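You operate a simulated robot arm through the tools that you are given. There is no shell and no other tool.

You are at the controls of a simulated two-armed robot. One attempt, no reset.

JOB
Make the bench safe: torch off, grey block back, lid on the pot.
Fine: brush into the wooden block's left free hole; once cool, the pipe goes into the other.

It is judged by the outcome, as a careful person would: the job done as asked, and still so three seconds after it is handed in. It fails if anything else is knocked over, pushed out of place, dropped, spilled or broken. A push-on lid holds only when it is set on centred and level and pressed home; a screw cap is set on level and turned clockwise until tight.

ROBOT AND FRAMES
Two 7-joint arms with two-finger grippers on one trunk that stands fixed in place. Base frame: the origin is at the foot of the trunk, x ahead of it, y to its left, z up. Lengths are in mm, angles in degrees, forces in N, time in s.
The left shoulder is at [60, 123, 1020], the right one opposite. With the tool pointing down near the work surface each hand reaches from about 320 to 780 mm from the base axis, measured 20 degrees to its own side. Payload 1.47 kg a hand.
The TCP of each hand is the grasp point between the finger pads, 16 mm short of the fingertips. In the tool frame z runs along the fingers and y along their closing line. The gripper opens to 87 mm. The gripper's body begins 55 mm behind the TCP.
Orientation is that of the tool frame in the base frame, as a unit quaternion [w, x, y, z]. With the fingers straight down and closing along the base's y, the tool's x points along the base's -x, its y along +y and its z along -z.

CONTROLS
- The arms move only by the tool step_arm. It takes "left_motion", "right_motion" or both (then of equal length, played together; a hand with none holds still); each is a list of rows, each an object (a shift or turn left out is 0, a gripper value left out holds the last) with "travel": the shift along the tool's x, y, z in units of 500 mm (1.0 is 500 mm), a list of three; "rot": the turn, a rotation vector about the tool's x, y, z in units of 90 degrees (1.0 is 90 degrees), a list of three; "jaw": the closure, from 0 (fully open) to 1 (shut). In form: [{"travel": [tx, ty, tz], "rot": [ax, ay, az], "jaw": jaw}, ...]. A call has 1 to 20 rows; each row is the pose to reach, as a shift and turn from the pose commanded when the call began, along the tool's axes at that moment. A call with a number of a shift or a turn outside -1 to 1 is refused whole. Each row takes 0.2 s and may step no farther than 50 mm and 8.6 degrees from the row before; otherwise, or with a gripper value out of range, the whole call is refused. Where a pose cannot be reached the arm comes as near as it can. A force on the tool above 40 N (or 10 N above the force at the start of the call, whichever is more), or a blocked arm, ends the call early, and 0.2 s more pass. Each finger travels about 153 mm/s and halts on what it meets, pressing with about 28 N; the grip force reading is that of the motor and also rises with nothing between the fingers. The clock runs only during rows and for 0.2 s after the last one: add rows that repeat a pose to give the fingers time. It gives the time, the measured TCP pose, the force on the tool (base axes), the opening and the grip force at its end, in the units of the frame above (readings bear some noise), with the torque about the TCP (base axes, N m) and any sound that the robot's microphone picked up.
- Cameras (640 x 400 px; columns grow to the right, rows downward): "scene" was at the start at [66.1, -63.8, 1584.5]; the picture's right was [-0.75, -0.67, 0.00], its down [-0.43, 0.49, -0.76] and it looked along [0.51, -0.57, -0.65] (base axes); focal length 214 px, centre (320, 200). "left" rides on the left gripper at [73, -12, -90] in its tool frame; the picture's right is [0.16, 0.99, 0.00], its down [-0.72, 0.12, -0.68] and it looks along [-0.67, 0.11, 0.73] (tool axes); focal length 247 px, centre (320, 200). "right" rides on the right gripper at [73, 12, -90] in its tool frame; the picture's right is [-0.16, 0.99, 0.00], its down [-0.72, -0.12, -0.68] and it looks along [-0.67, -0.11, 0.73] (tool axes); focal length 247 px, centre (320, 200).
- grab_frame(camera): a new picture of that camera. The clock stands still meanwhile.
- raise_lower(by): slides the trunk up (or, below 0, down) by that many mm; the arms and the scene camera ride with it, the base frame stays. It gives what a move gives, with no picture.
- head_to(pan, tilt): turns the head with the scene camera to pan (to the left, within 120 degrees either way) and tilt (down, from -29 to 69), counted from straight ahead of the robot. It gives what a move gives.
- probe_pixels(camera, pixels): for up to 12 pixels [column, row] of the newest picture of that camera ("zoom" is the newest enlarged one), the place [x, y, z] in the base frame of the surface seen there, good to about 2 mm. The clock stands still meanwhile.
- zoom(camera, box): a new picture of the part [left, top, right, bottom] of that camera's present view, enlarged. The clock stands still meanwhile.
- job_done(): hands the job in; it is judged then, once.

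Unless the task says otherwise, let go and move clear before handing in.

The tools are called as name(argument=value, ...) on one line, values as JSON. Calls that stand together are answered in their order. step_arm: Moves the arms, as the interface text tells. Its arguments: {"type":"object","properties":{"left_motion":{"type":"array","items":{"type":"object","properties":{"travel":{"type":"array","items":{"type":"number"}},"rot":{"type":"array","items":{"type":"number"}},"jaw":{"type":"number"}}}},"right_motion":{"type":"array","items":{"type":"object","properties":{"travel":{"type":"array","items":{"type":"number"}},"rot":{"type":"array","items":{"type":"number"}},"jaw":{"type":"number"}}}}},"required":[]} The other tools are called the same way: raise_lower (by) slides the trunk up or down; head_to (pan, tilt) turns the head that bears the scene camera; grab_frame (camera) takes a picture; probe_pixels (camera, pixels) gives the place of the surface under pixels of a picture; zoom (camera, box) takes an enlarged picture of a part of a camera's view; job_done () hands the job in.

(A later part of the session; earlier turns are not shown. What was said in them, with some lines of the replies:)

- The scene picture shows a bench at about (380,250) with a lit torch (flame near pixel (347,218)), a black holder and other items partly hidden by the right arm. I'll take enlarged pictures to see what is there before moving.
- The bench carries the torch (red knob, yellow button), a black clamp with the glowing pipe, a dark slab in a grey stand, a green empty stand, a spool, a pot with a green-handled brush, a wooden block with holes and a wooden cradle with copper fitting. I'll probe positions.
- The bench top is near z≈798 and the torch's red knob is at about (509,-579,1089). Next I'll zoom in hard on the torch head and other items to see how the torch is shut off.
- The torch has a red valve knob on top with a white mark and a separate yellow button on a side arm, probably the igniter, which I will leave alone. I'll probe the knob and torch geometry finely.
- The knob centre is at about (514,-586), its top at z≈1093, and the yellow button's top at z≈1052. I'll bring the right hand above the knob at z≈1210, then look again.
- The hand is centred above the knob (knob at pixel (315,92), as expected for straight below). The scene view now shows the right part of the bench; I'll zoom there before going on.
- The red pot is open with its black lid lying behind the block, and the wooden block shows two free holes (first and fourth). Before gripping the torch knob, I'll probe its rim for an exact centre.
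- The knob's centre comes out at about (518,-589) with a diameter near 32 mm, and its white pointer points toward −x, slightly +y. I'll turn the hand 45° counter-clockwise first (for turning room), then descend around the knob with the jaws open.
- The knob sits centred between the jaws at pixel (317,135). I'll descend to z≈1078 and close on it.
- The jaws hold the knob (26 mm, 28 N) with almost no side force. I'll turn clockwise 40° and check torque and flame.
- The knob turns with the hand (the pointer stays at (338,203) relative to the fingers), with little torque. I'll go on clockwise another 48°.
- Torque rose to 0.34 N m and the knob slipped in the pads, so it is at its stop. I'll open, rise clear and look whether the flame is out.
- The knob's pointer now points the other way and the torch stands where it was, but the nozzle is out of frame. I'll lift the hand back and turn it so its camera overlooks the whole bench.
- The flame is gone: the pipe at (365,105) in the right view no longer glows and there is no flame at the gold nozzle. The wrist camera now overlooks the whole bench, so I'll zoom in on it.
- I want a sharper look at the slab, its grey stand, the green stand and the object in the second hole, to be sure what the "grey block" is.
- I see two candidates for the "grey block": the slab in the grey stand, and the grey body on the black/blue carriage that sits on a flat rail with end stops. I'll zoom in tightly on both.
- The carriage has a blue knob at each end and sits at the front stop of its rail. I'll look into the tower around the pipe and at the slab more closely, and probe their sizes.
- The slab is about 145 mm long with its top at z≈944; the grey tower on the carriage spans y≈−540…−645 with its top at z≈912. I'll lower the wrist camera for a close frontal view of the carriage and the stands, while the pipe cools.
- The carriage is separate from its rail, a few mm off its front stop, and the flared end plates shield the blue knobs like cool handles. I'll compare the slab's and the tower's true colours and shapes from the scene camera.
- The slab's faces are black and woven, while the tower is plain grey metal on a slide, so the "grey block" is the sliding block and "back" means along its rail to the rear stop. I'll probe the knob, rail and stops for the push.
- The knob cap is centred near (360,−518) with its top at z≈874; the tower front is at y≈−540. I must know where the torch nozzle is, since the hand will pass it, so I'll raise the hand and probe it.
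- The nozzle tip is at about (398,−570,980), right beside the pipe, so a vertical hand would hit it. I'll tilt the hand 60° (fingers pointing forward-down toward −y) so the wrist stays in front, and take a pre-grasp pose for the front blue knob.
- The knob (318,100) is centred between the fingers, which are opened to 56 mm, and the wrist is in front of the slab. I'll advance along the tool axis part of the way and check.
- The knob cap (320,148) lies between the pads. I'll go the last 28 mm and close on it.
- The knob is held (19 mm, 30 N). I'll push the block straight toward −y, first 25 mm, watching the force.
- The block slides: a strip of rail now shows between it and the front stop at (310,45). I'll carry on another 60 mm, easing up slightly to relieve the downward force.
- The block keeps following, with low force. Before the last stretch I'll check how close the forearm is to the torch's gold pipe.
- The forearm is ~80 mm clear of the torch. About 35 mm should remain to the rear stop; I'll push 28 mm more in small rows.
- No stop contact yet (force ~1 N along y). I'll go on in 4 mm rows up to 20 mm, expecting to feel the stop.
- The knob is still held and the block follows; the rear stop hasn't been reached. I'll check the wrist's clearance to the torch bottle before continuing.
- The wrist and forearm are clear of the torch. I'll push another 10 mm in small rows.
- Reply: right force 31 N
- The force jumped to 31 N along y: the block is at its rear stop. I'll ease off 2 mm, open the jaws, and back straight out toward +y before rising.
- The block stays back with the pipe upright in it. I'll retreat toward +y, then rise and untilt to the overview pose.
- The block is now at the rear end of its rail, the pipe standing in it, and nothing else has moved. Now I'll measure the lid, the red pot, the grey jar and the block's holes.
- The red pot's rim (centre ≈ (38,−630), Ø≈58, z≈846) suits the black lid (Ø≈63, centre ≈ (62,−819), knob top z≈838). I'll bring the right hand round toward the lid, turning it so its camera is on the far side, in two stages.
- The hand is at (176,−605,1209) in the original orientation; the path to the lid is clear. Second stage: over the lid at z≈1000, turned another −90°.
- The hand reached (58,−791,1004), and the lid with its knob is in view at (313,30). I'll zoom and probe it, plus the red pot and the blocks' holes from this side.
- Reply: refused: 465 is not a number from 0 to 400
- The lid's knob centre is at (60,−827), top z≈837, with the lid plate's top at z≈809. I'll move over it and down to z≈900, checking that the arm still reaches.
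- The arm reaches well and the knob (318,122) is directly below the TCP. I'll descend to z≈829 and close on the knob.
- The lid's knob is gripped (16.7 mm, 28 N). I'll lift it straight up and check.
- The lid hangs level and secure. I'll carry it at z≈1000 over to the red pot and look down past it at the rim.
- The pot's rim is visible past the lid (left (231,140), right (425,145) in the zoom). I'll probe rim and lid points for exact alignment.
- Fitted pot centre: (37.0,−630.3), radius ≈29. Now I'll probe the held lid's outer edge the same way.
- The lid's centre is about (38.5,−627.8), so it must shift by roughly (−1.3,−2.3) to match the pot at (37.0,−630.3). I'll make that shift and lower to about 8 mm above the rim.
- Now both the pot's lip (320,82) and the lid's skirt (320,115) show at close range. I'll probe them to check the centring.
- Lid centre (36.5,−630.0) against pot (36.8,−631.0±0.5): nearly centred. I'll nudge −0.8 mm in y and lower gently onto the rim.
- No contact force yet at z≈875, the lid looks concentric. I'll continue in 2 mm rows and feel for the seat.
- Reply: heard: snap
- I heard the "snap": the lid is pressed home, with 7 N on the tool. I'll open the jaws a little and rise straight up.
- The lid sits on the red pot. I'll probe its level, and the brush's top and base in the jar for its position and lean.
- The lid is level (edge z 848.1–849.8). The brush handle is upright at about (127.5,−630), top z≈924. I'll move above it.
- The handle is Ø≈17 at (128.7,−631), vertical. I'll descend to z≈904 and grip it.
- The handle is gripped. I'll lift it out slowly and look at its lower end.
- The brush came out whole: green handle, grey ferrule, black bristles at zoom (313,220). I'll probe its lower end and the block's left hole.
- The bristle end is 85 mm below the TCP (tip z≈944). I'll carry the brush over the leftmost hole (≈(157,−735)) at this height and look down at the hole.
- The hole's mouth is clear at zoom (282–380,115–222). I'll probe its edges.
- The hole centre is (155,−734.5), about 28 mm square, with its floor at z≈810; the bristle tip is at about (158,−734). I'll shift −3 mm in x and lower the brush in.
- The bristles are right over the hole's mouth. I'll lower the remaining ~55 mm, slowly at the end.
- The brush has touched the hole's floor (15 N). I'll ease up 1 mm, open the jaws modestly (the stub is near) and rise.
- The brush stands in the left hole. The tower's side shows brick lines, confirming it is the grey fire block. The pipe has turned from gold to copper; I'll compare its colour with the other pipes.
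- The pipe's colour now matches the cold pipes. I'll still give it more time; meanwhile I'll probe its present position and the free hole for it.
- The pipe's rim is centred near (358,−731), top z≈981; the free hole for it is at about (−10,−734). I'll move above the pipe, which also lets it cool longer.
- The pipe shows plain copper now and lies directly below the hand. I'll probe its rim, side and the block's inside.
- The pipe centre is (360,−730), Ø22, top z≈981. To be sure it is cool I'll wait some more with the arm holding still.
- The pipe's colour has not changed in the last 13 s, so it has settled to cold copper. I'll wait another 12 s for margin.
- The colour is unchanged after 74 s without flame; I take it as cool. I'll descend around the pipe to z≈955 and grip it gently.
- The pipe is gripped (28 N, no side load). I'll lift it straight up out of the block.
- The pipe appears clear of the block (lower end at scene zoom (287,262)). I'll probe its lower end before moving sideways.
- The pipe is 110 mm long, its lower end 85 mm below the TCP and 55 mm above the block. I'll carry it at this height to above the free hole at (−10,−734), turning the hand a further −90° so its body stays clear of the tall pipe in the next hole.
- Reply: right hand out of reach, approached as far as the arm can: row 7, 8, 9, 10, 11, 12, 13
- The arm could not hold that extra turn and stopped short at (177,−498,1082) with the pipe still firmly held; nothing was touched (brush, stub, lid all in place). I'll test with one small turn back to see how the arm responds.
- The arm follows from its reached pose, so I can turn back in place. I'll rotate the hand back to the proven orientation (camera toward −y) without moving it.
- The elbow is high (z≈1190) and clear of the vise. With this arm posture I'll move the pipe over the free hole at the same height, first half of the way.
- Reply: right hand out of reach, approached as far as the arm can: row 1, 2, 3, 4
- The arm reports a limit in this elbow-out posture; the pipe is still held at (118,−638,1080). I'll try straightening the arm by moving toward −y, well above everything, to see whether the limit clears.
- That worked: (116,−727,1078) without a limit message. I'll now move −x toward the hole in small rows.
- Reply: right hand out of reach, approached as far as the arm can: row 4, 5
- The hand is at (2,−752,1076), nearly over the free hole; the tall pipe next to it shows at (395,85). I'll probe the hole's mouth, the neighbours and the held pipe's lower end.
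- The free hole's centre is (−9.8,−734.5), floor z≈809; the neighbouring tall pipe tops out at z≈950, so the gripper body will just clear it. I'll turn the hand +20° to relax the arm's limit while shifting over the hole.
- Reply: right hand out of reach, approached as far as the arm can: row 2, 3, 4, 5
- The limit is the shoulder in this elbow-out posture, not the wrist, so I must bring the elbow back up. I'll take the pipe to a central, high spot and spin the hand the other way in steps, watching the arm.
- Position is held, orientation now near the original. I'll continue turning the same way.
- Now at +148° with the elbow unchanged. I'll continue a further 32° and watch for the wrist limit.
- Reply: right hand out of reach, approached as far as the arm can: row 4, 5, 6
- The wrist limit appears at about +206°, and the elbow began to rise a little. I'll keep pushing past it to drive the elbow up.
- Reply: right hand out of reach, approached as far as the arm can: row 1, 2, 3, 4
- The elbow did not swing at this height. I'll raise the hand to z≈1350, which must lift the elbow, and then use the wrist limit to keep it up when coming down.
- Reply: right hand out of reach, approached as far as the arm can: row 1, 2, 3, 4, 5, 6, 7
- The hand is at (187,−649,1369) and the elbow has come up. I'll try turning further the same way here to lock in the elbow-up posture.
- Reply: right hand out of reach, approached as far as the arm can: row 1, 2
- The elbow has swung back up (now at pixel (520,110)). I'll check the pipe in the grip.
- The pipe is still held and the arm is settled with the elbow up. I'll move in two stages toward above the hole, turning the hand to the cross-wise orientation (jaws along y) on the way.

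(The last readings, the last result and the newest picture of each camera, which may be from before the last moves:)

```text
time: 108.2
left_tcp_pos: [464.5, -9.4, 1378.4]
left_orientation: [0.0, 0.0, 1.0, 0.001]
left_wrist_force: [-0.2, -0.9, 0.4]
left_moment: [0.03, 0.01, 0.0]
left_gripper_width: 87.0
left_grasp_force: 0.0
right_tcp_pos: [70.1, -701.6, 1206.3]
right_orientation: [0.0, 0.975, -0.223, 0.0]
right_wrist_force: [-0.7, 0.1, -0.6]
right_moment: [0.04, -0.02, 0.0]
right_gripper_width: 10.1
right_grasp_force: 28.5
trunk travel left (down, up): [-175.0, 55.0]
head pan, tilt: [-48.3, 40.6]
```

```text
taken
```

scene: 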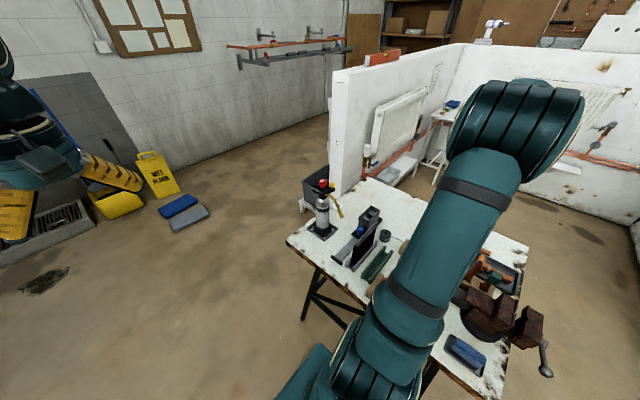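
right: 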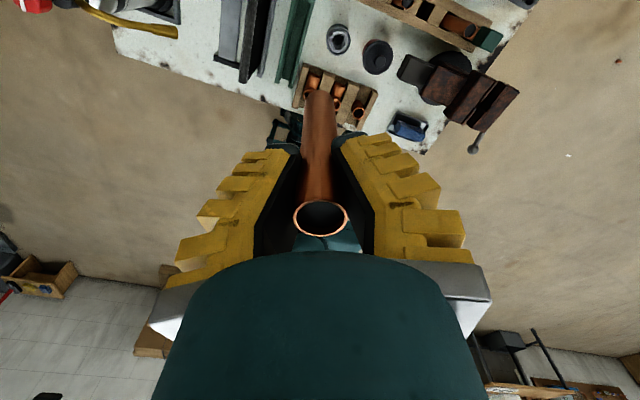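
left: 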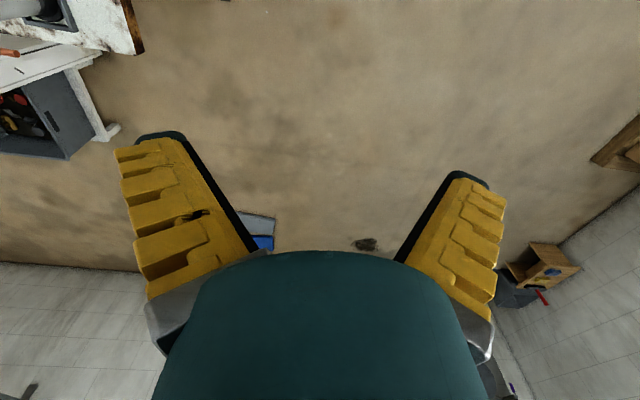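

Good, no limit so far. Second stage: over the hole at z≈1075 with the jaws along y.

step_arm(right_motion=[{"travel": [-0.029, 0.032, 0.065], "rot": [0, 0, -0.072]}, {"travel": [-0.058, 0.065, 0.131], "rot": [0, 0, -0.144]}, {"travel": [-0.086, 0.097, 0.197], "rot": [0, 0, -0.215]}, {"travel": [-0.115, 0.129, 0.262], "rot": [0, 0, -0.287]}, {"travel": [-0.115, 0.129, 0.262], "rot": [0, 0, -0.287]}])

grab_frame(camera="right")

zoom(camera="right", box=[220, 10, 420, 150])

```text
time: 109.4
left_tcp_pos: [464.8, -8.2, 1378.8]
left_orientation: [0.001, 0.0, 1.0, 0.0]
left_wrist_force: [-0.3, 1.0, -0.2]
left_moment: [-0.02, -0.04, 0.01]
left_gripper_width: 87.2
left_grasp_force: 0.0
right_tcp_pos: [-4.5, -733.8, 1077.2]
right_orientation: [0.0, 1.0, 0.001, -0.001]
right_wrist_force: [0.0, 1.2, -0.2]
right_moment: [0.0, -0.01, 0.02]
right_gripper_width: 10.3
right_grasp_force: 27.9
trunk travel left (down, up): [-175.0, 55.0]
head pan, tilt: [-48.3, 40.6]
```

```text
taken
```

right: 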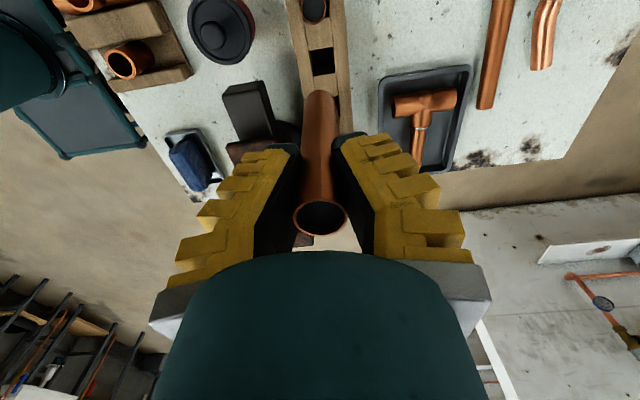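

```text
2.86 times, centred on (320, 80) of right
```

zoom: 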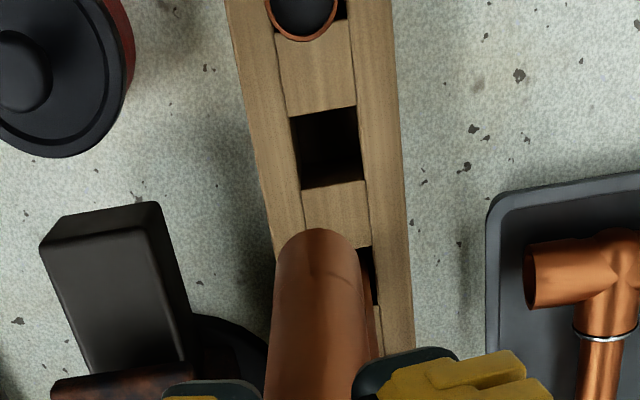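

The hand is over the hole, jaws along y, with good clearance to the tall neighbour. I'll probe the hole's edges and the pipe's lower end to align them.

probe_pixels(camera="zoom", pixels=[[288, 150], [368, 150], [325, 108], [335, 189], [293, 170], [364, 125], [300, 112], [345, 186], [330, 150], [286, 125], [362, 110], [300, 192]])

probe_pixels(camera="zoom", pixels=[[320, 233], [282, 255], [357, 255], [300, 237], [340, 237], [320, 260], [320, 320], [275, 320], [362, 320], [372, 330], [340, 40], [300, 10]])

```text
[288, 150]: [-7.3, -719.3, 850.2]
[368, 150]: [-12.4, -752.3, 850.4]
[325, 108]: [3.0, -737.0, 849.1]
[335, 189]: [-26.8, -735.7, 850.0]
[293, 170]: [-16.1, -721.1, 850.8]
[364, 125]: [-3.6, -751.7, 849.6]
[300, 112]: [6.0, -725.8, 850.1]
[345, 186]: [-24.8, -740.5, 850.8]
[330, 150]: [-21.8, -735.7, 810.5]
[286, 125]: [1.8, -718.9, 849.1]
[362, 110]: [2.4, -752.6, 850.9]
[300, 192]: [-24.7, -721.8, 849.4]
```

```text
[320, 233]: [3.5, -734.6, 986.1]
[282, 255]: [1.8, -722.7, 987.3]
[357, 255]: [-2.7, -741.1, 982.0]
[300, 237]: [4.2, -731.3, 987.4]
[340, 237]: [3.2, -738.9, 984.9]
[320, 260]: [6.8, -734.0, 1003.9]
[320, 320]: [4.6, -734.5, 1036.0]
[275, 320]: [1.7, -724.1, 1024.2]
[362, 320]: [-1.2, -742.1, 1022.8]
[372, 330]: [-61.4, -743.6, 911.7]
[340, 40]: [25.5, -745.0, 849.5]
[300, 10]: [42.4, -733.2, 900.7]
```

The hole's centre is about (−10.2,−735) and the pipe's axis about (−6,−733). I'll shift by (−4,−2) mm and lower to just above the block.

step_arm(right_motion=[{"travel": [-0.0084, 0.004, 0.04]}, {"travel": [-0.0084, 0.004, 0.1]}, {"travel": [-0.0084, 0.004, 0.16]}, {"travel": [-0.0084, 0.004, 0.22]}, {"travel": [-0.0084, 0.004, 0.23]}, {"travel": [-0.0084, 0.004, 0.23]}])

grab_frame(camera="right")

zoom(camera="right", box=[240, 20, 400, 140])

```text
time: 110.8
left_tcp_pos: [465.3, -9.8, 1378.6]
left_orientation: [0.0, 0.0, 1.0, 0.0]
left_wrist_force: [0.0, -0.8, 0.1]
left_moment: [0.01, -0.01, -0.03]
left_gripper_width: 87.1
left_grasp_force: 0.1
right_tcp_pos: [-10.8, -734.8, 961.8]
right_orientation: [0.0, 1.0, 0.0, 0.0]
right_wrist_force: [0.4, 0.1, 0.3]
right_moment: [-0.02, -0.01, 0.03]
right_gripper_width: 9.8
right_grasp_force: 27.9
trunk travel left (down, up): [-175.0, 55.0]
head pan, tilt: [-48.3, 40.6]
```

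```text
taken
```

right: 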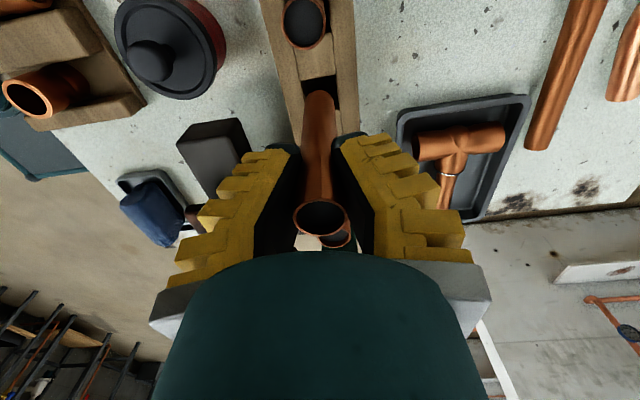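

```text
3.33 times, centred on (320, 80) of right
```

zoom: 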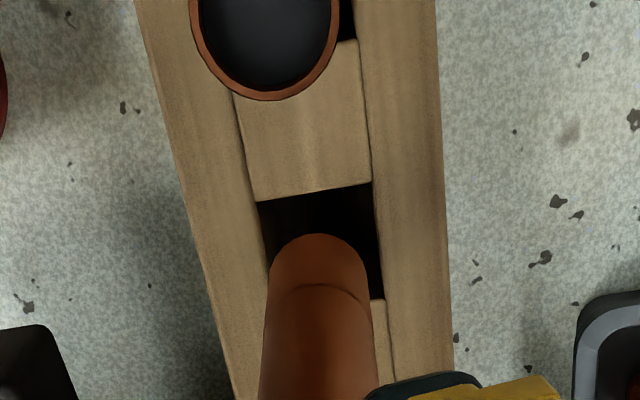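

The pipe's end is centred over the hole. One more probe of its end before lowering in.

probe_pixels(camera="zoom", pixels=[[318, 240], [272, 268], [365, 268], [318, 275], [290, 246], [345, 246], [318, 330], [270, 330], [372, 330], [320, 188], [262, 235], [378, 240]])

```text
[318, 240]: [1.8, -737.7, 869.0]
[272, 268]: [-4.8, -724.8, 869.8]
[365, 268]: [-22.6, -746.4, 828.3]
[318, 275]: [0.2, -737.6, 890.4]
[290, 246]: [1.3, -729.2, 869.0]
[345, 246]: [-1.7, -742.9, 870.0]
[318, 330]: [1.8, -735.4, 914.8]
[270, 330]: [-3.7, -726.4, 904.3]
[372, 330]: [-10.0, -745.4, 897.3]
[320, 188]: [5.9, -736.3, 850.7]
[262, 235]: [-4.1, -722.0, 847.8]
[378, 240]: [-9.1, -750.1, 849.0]
```

Pipe axis (−9.5,−735.5) against hole centre (−10.4,−735.5): aligned. I'll lower it in, slowly at the end.

step_arm(right_motion=[{"travel": [-0.001, 0, 0.02]}, {"travel": [-0.001, 0, 0.045]}, {"travel": [-0.001, 0, 0.07]}, {"travel": [-0.001, 0, 0.09]}, {"travel": [-0.001, 0, 0.1]}, {"travel": [-0.001, 0, 0.108]}])

zoom(camera="right", box=[240, 40, 400, 260])

```text
time: 112.2
left_tcp_pos: [465.0, -9.2, 1379.6]
left_orientation: [0.001, 0.0, 1.0, 0.001]
left_wrist_force: [0.0, -0.2, 0.3]
left_moment: [-0.01, 0.0, 0.0]
left_gripper_width: 87.1
left_grasp_force: 0.0
right_tcp_pos: [-12.4, -732.3, 907.0]
right_orientation: [-0.001, 1.0, -0.001, 0.0]
right_wrist_force: [-1.1, -0.8, -0.3]
right_moment: [-0.14, 0.03, 0.03]
right_gripper_width: 9.7
right_grasp_force: 28.3
trunk travel left (down, up): [-175.0, 55.0]
head pan, tilt: [-48.3, 40.6]
```

```text
1.82 times, centred on (320, 150) of right
```

zoom: 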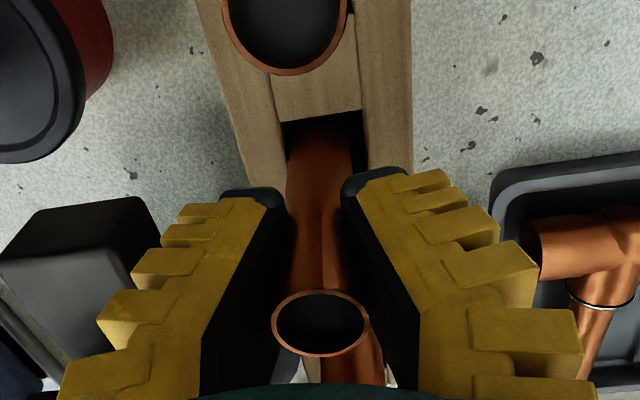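

The pipe is in the hole, a few mm above its floor. I'll lower until it touches.

step_arm(right_motion=[{"travel": [0, 0, 0.004]}, {"travel": [0, 0, 0.008]}, {"travel": [0, 0, 0.012]}])

```text
time: 113.0
left_tcp_pos: [465.0, -7.1, 1378.6]
left_orientation: [0.0, 0.0, 1.0, -0.001]
left_wrist_force: [0.2, -0.1, -0.1]
left_moment: [0.0, 0.01, 0.02]
left_gripper_width: 87.2
left_grasp_force: 0.1
right_tcp_pos: [-10.9, -732.8, 901.8]
right_orientation: [0.001, 1.0, 0.0, 0.0]
right_wrist_force: [-1.3, 0.5, 17.4]
right_moment: [-0.02, 0.03, 0.01]
right_gripper_width: 11.7
right_grasp_force: 28.2
trunk travel left (down, up): [-175.0, 55.0]
head pan, tilt: [-48.3, 40.6]
```

The pipe stands on the hole's floor (17 N). I'll ease 1.5 mm, open the jaws and rise straight up.

step_arm(right_motion=[{"travel": [0, 0, -0.003]}, {"travel": [0, 0, -0.003], "jaw": 0.75}, {"travel": [0, 0, -0.003], "jaw": 0.6}, {"travel": [0, 0, -0.003], "jaw": 0.6}, {"travel": [0, 0, -0.04]}, {"travel": [0, 0, -0.1]}, {"travel": [0, 0, -0.18]}, {"travel": [0, 0, -0.26]}, {"travel": [0, 0, -0.34]}])

grab_frame(camera="right")

zoom(camera="right", box=[200, 0, 440, 150])

```text
time: 115.0
left_tcp_pos: [464.7, -7.3, 1378.6]
left_orientation: [0.0, 0.0, 1.0, 0.001]
left_wrist_force: [-0.1, -0.4, 0.5]
left_moment: [-0.01, 0.0, 0.01]
left_gripper_width: 86.7
left_grasp_force: 0.1
right_tcp_pos: [-9.6, -733.1, 1073.8]
right_orientation: [0.001, 1.0, 0.0, 0.0]
right_wrist_force: [-0.7, 0.5, -0.1]
right_moment: [0.0, -0.03, 0.02]
right_gripper_width: 40.7
right_grasp_force: 3.7
trunk travel left (down, up): [-175.0, 55.0]
head pan, tilt: [-48.3, 40.6]
```

```text
taken
```

right: 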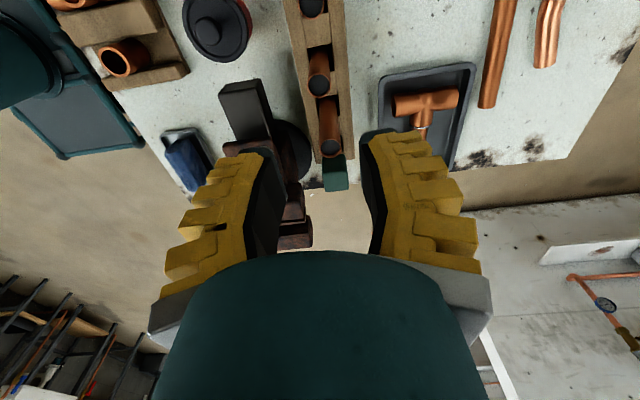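

```text
2.67 times, centred on (320, 75) of right
```

zoom: 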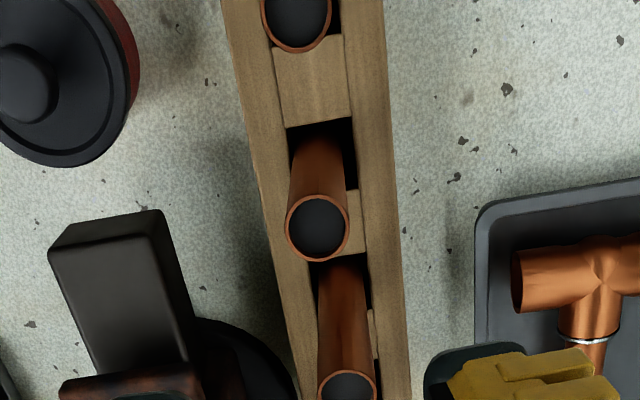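

The pipe stands in the second free hole. I'll retreat upward to the overview pose and inspect the whole bench.

step_arm(right_motion=[{"travel": [0.03, -0.03, -0.08], "rot": [0, 0, -0.0833]}, {"travel": [0.08, -0.085, -0.13], "rot": [0, 0, -0.1667]}, {"travel": [0.13, -0.14, -0.18], "rot": [0, 0, -0.25]}, {"travel": [0.18, -0.195, -0.23], "rot": [0, 0, -0.3333]}, {"travel": [0.23, -0.25, -0.28], "rot": [0, 0, -0.4167]}, {"travel": [0.28, -0.305, -0.33], "rot": [0, 0, -0.5]}, {"travel": [0.335, -0.36, -0.385], "rot": [0, 0, -0.5833]}, {"travel": [0.39, -0.415, -0.44], "rot": [0, 0, -0.6667]}, {"travel": [0.445, -0.47, -0.495], "rot": [0, 0, -0.75]}, {"travel": [0.5, -0.525, -0.55], "rot": [0, 0, -0.8333]}, {"travel": [0.55, -0.58, -0.605], "rot": [0, 0, -0.9167]}, {"travel": [0.588, -0.622, -0.652], "rot": [0, 0, -1.0]}])

grab_frame(camera="right")

grab_frame(camera="scene")

```text
time: 117.6
left_tcp_pos: [465.5, -9.0, 1378.2]
left_orientation: [0.0, 0.0, 1.0, 0.0]
left_wrist_force: [-0.1, -0.3, 0.1]
left_moment: [0.01, 0.01, 0.01]
left_gripper_width: 86.7
left_grasp_force: 0.0
right_tcp_pos: [282.4, -420.9, 1399.9]
right_orientation: [0.0, 0.706, 0.708, 0.001]
right_wrist_force: [-0.6, 0.6, 0.5]
right_moment: [0.0, -0.04, 0.07]
right_gripper_width: 40.7
right_grasp_force: 4.2
trunk travel left (down, up): [-175.0, 55.0]
head pan, tilt: [-48.3, 40.6]
```

```text
taken
```

right: 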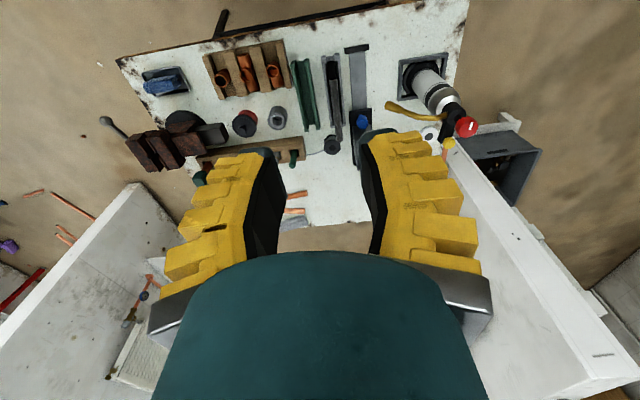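

```text
taken
```

scene: 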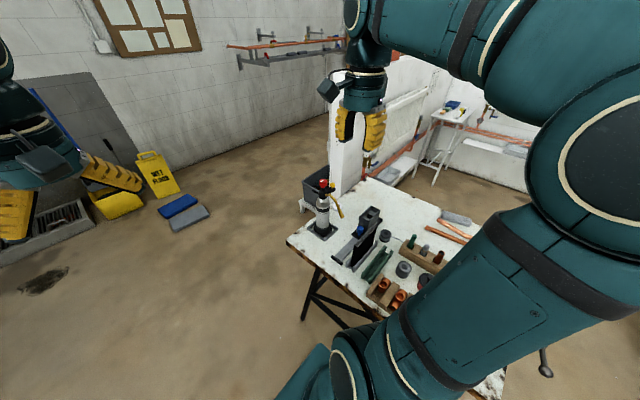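

The overview shows everything standing. I'll open the jaws for a clearer view and zoom over the bench.

step_arm(right_motion=[{"jaw": 0.2}, {"jaw": 0.0}, {"jaw": 0.0}])

zoom(camera="right", box=[190, 60, 400, 230])

zoom(camera="right", box=[320, 20, 490, 190])

zoom(camera="scene", box=[300, 170, 480, 320])

```text
time: 118.4
left_tcp_pos: [465.5, -8.7, 1377.6]
left_orientation: [0.0, 0.0, 1.0, 0.0]
left_wrist_force: [1.2, 0.4, -0.6]
left_moment: [0.0, 0.01, -0.02]
left_gripper_width: 87.2
left_grasp_force: 0.0
right_tcp_pos: [282.6, -422.5, 1399.5]
right_orientation: [0.0, 0.707, 0.707, 0.0]
right_wrist_force: [-0.5, -0.1, -0.3]
right_moment: [0.0, 0.01, 0.0]
right_gripper_width: 86.9
right_grasp_force: 0.1
trunk travel left (down, up): [-175.0, 55.0]
head pan, tilt: [-48.3, 40.6]
```

```text
2.35 times, centred on (295, 145) of right
```

zoom: 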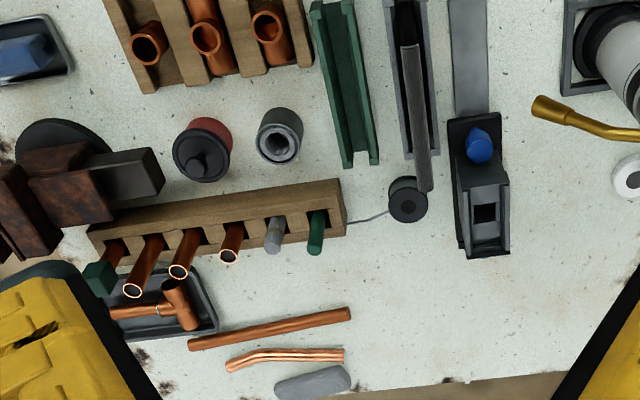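

```text
2.35 times, centred on (405, 105) of right
```

zoom: 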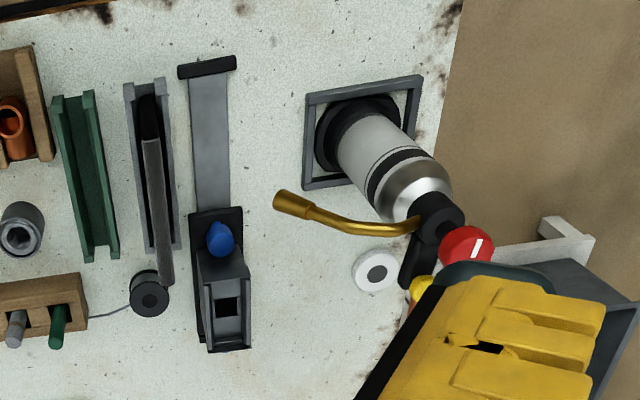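

```text
2.67 times, centred on (390, 245) of scene
```

zoom: 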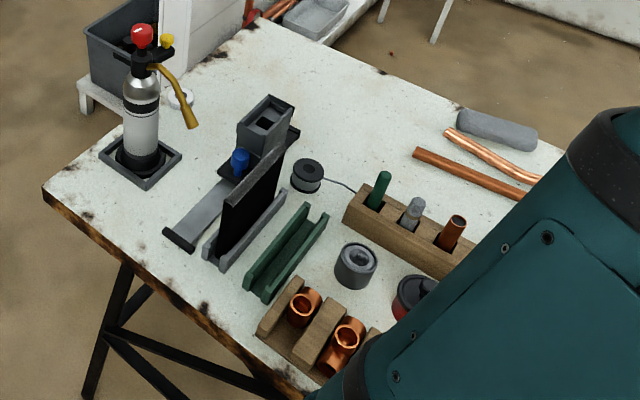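

All five results look right. I'll check closely that the grey block still sits against its rear stop and that the lid and torch are as left.

zoom(camera="right", box=[335, 90, 395, 180])

zoom(camera="scene", box=[345, 195, 385, 245])

zoom(camera="right", box=[225, 100, 305, 190])

```text
4.44 times, centred on (365, 135) of right
```

zoom: 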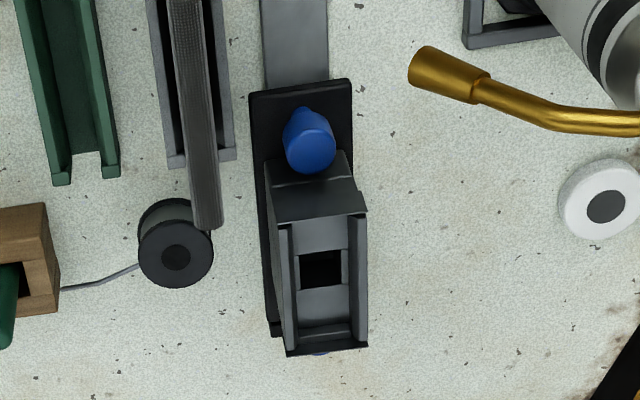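

```text
8.00 times, centred on (365, 220) of scene
```

zoom: 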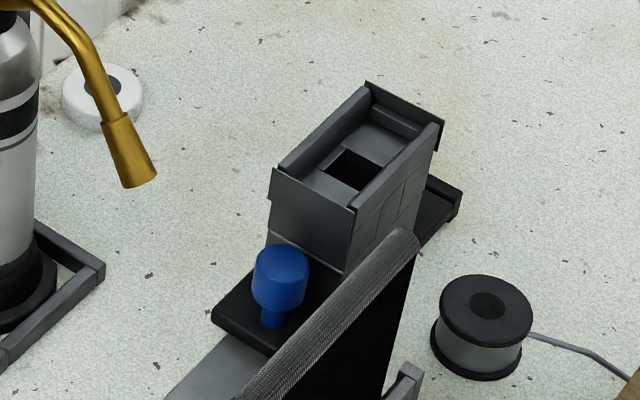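

```text
4.44 times, centred on (265, 145) of right
```

zoom: 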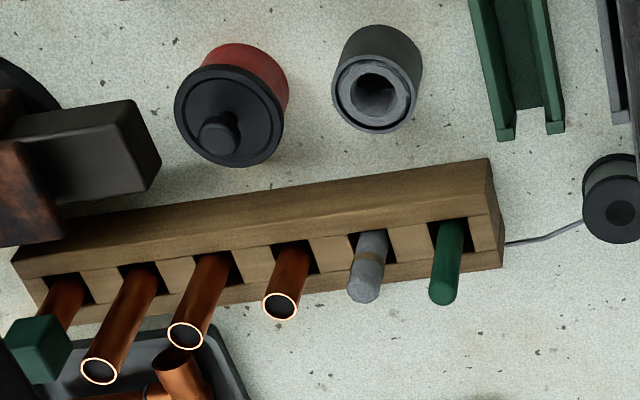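

The block rests against its rear stop, the lid is seated on the red pot, the flame is out, the brush is in the left hole and the pipe in the other. Everything else stands untouched and both hands are clear, so I'm handing the job in.

job_done()

```text
The job is handed in.
```

The bench is safe and the job is handed in; I wasn't shown a verdict.

- **Torch:** I turned the red valve clockwise to its stop, and the flame is out.
- **Grey block:** I took this to be the grey brick block on the rail, not the dark slab in the stand. I slid it back by its blue knob until it met the rear stop.
- **Lid:** it is on the red pot, level, and I heard it snap home.
- **Brush:** it stands in the wooden block's left free hole, left as seen facing the bench.
- **Pipe:** I left it about 75 seconds after the flame went out. It had gone back to the colour of the cold pipes and stopped changing. I had no temperature reading, so colour and time are my only evidence it was cool. It now stands in the other free hole.

While carrying the pipe, the right arm hit a joint limit and swung to an unplanned position. It cleared everything on the bench and kept hold of the pipe. In the last pictures everything else was in its place, and both hands are clear.
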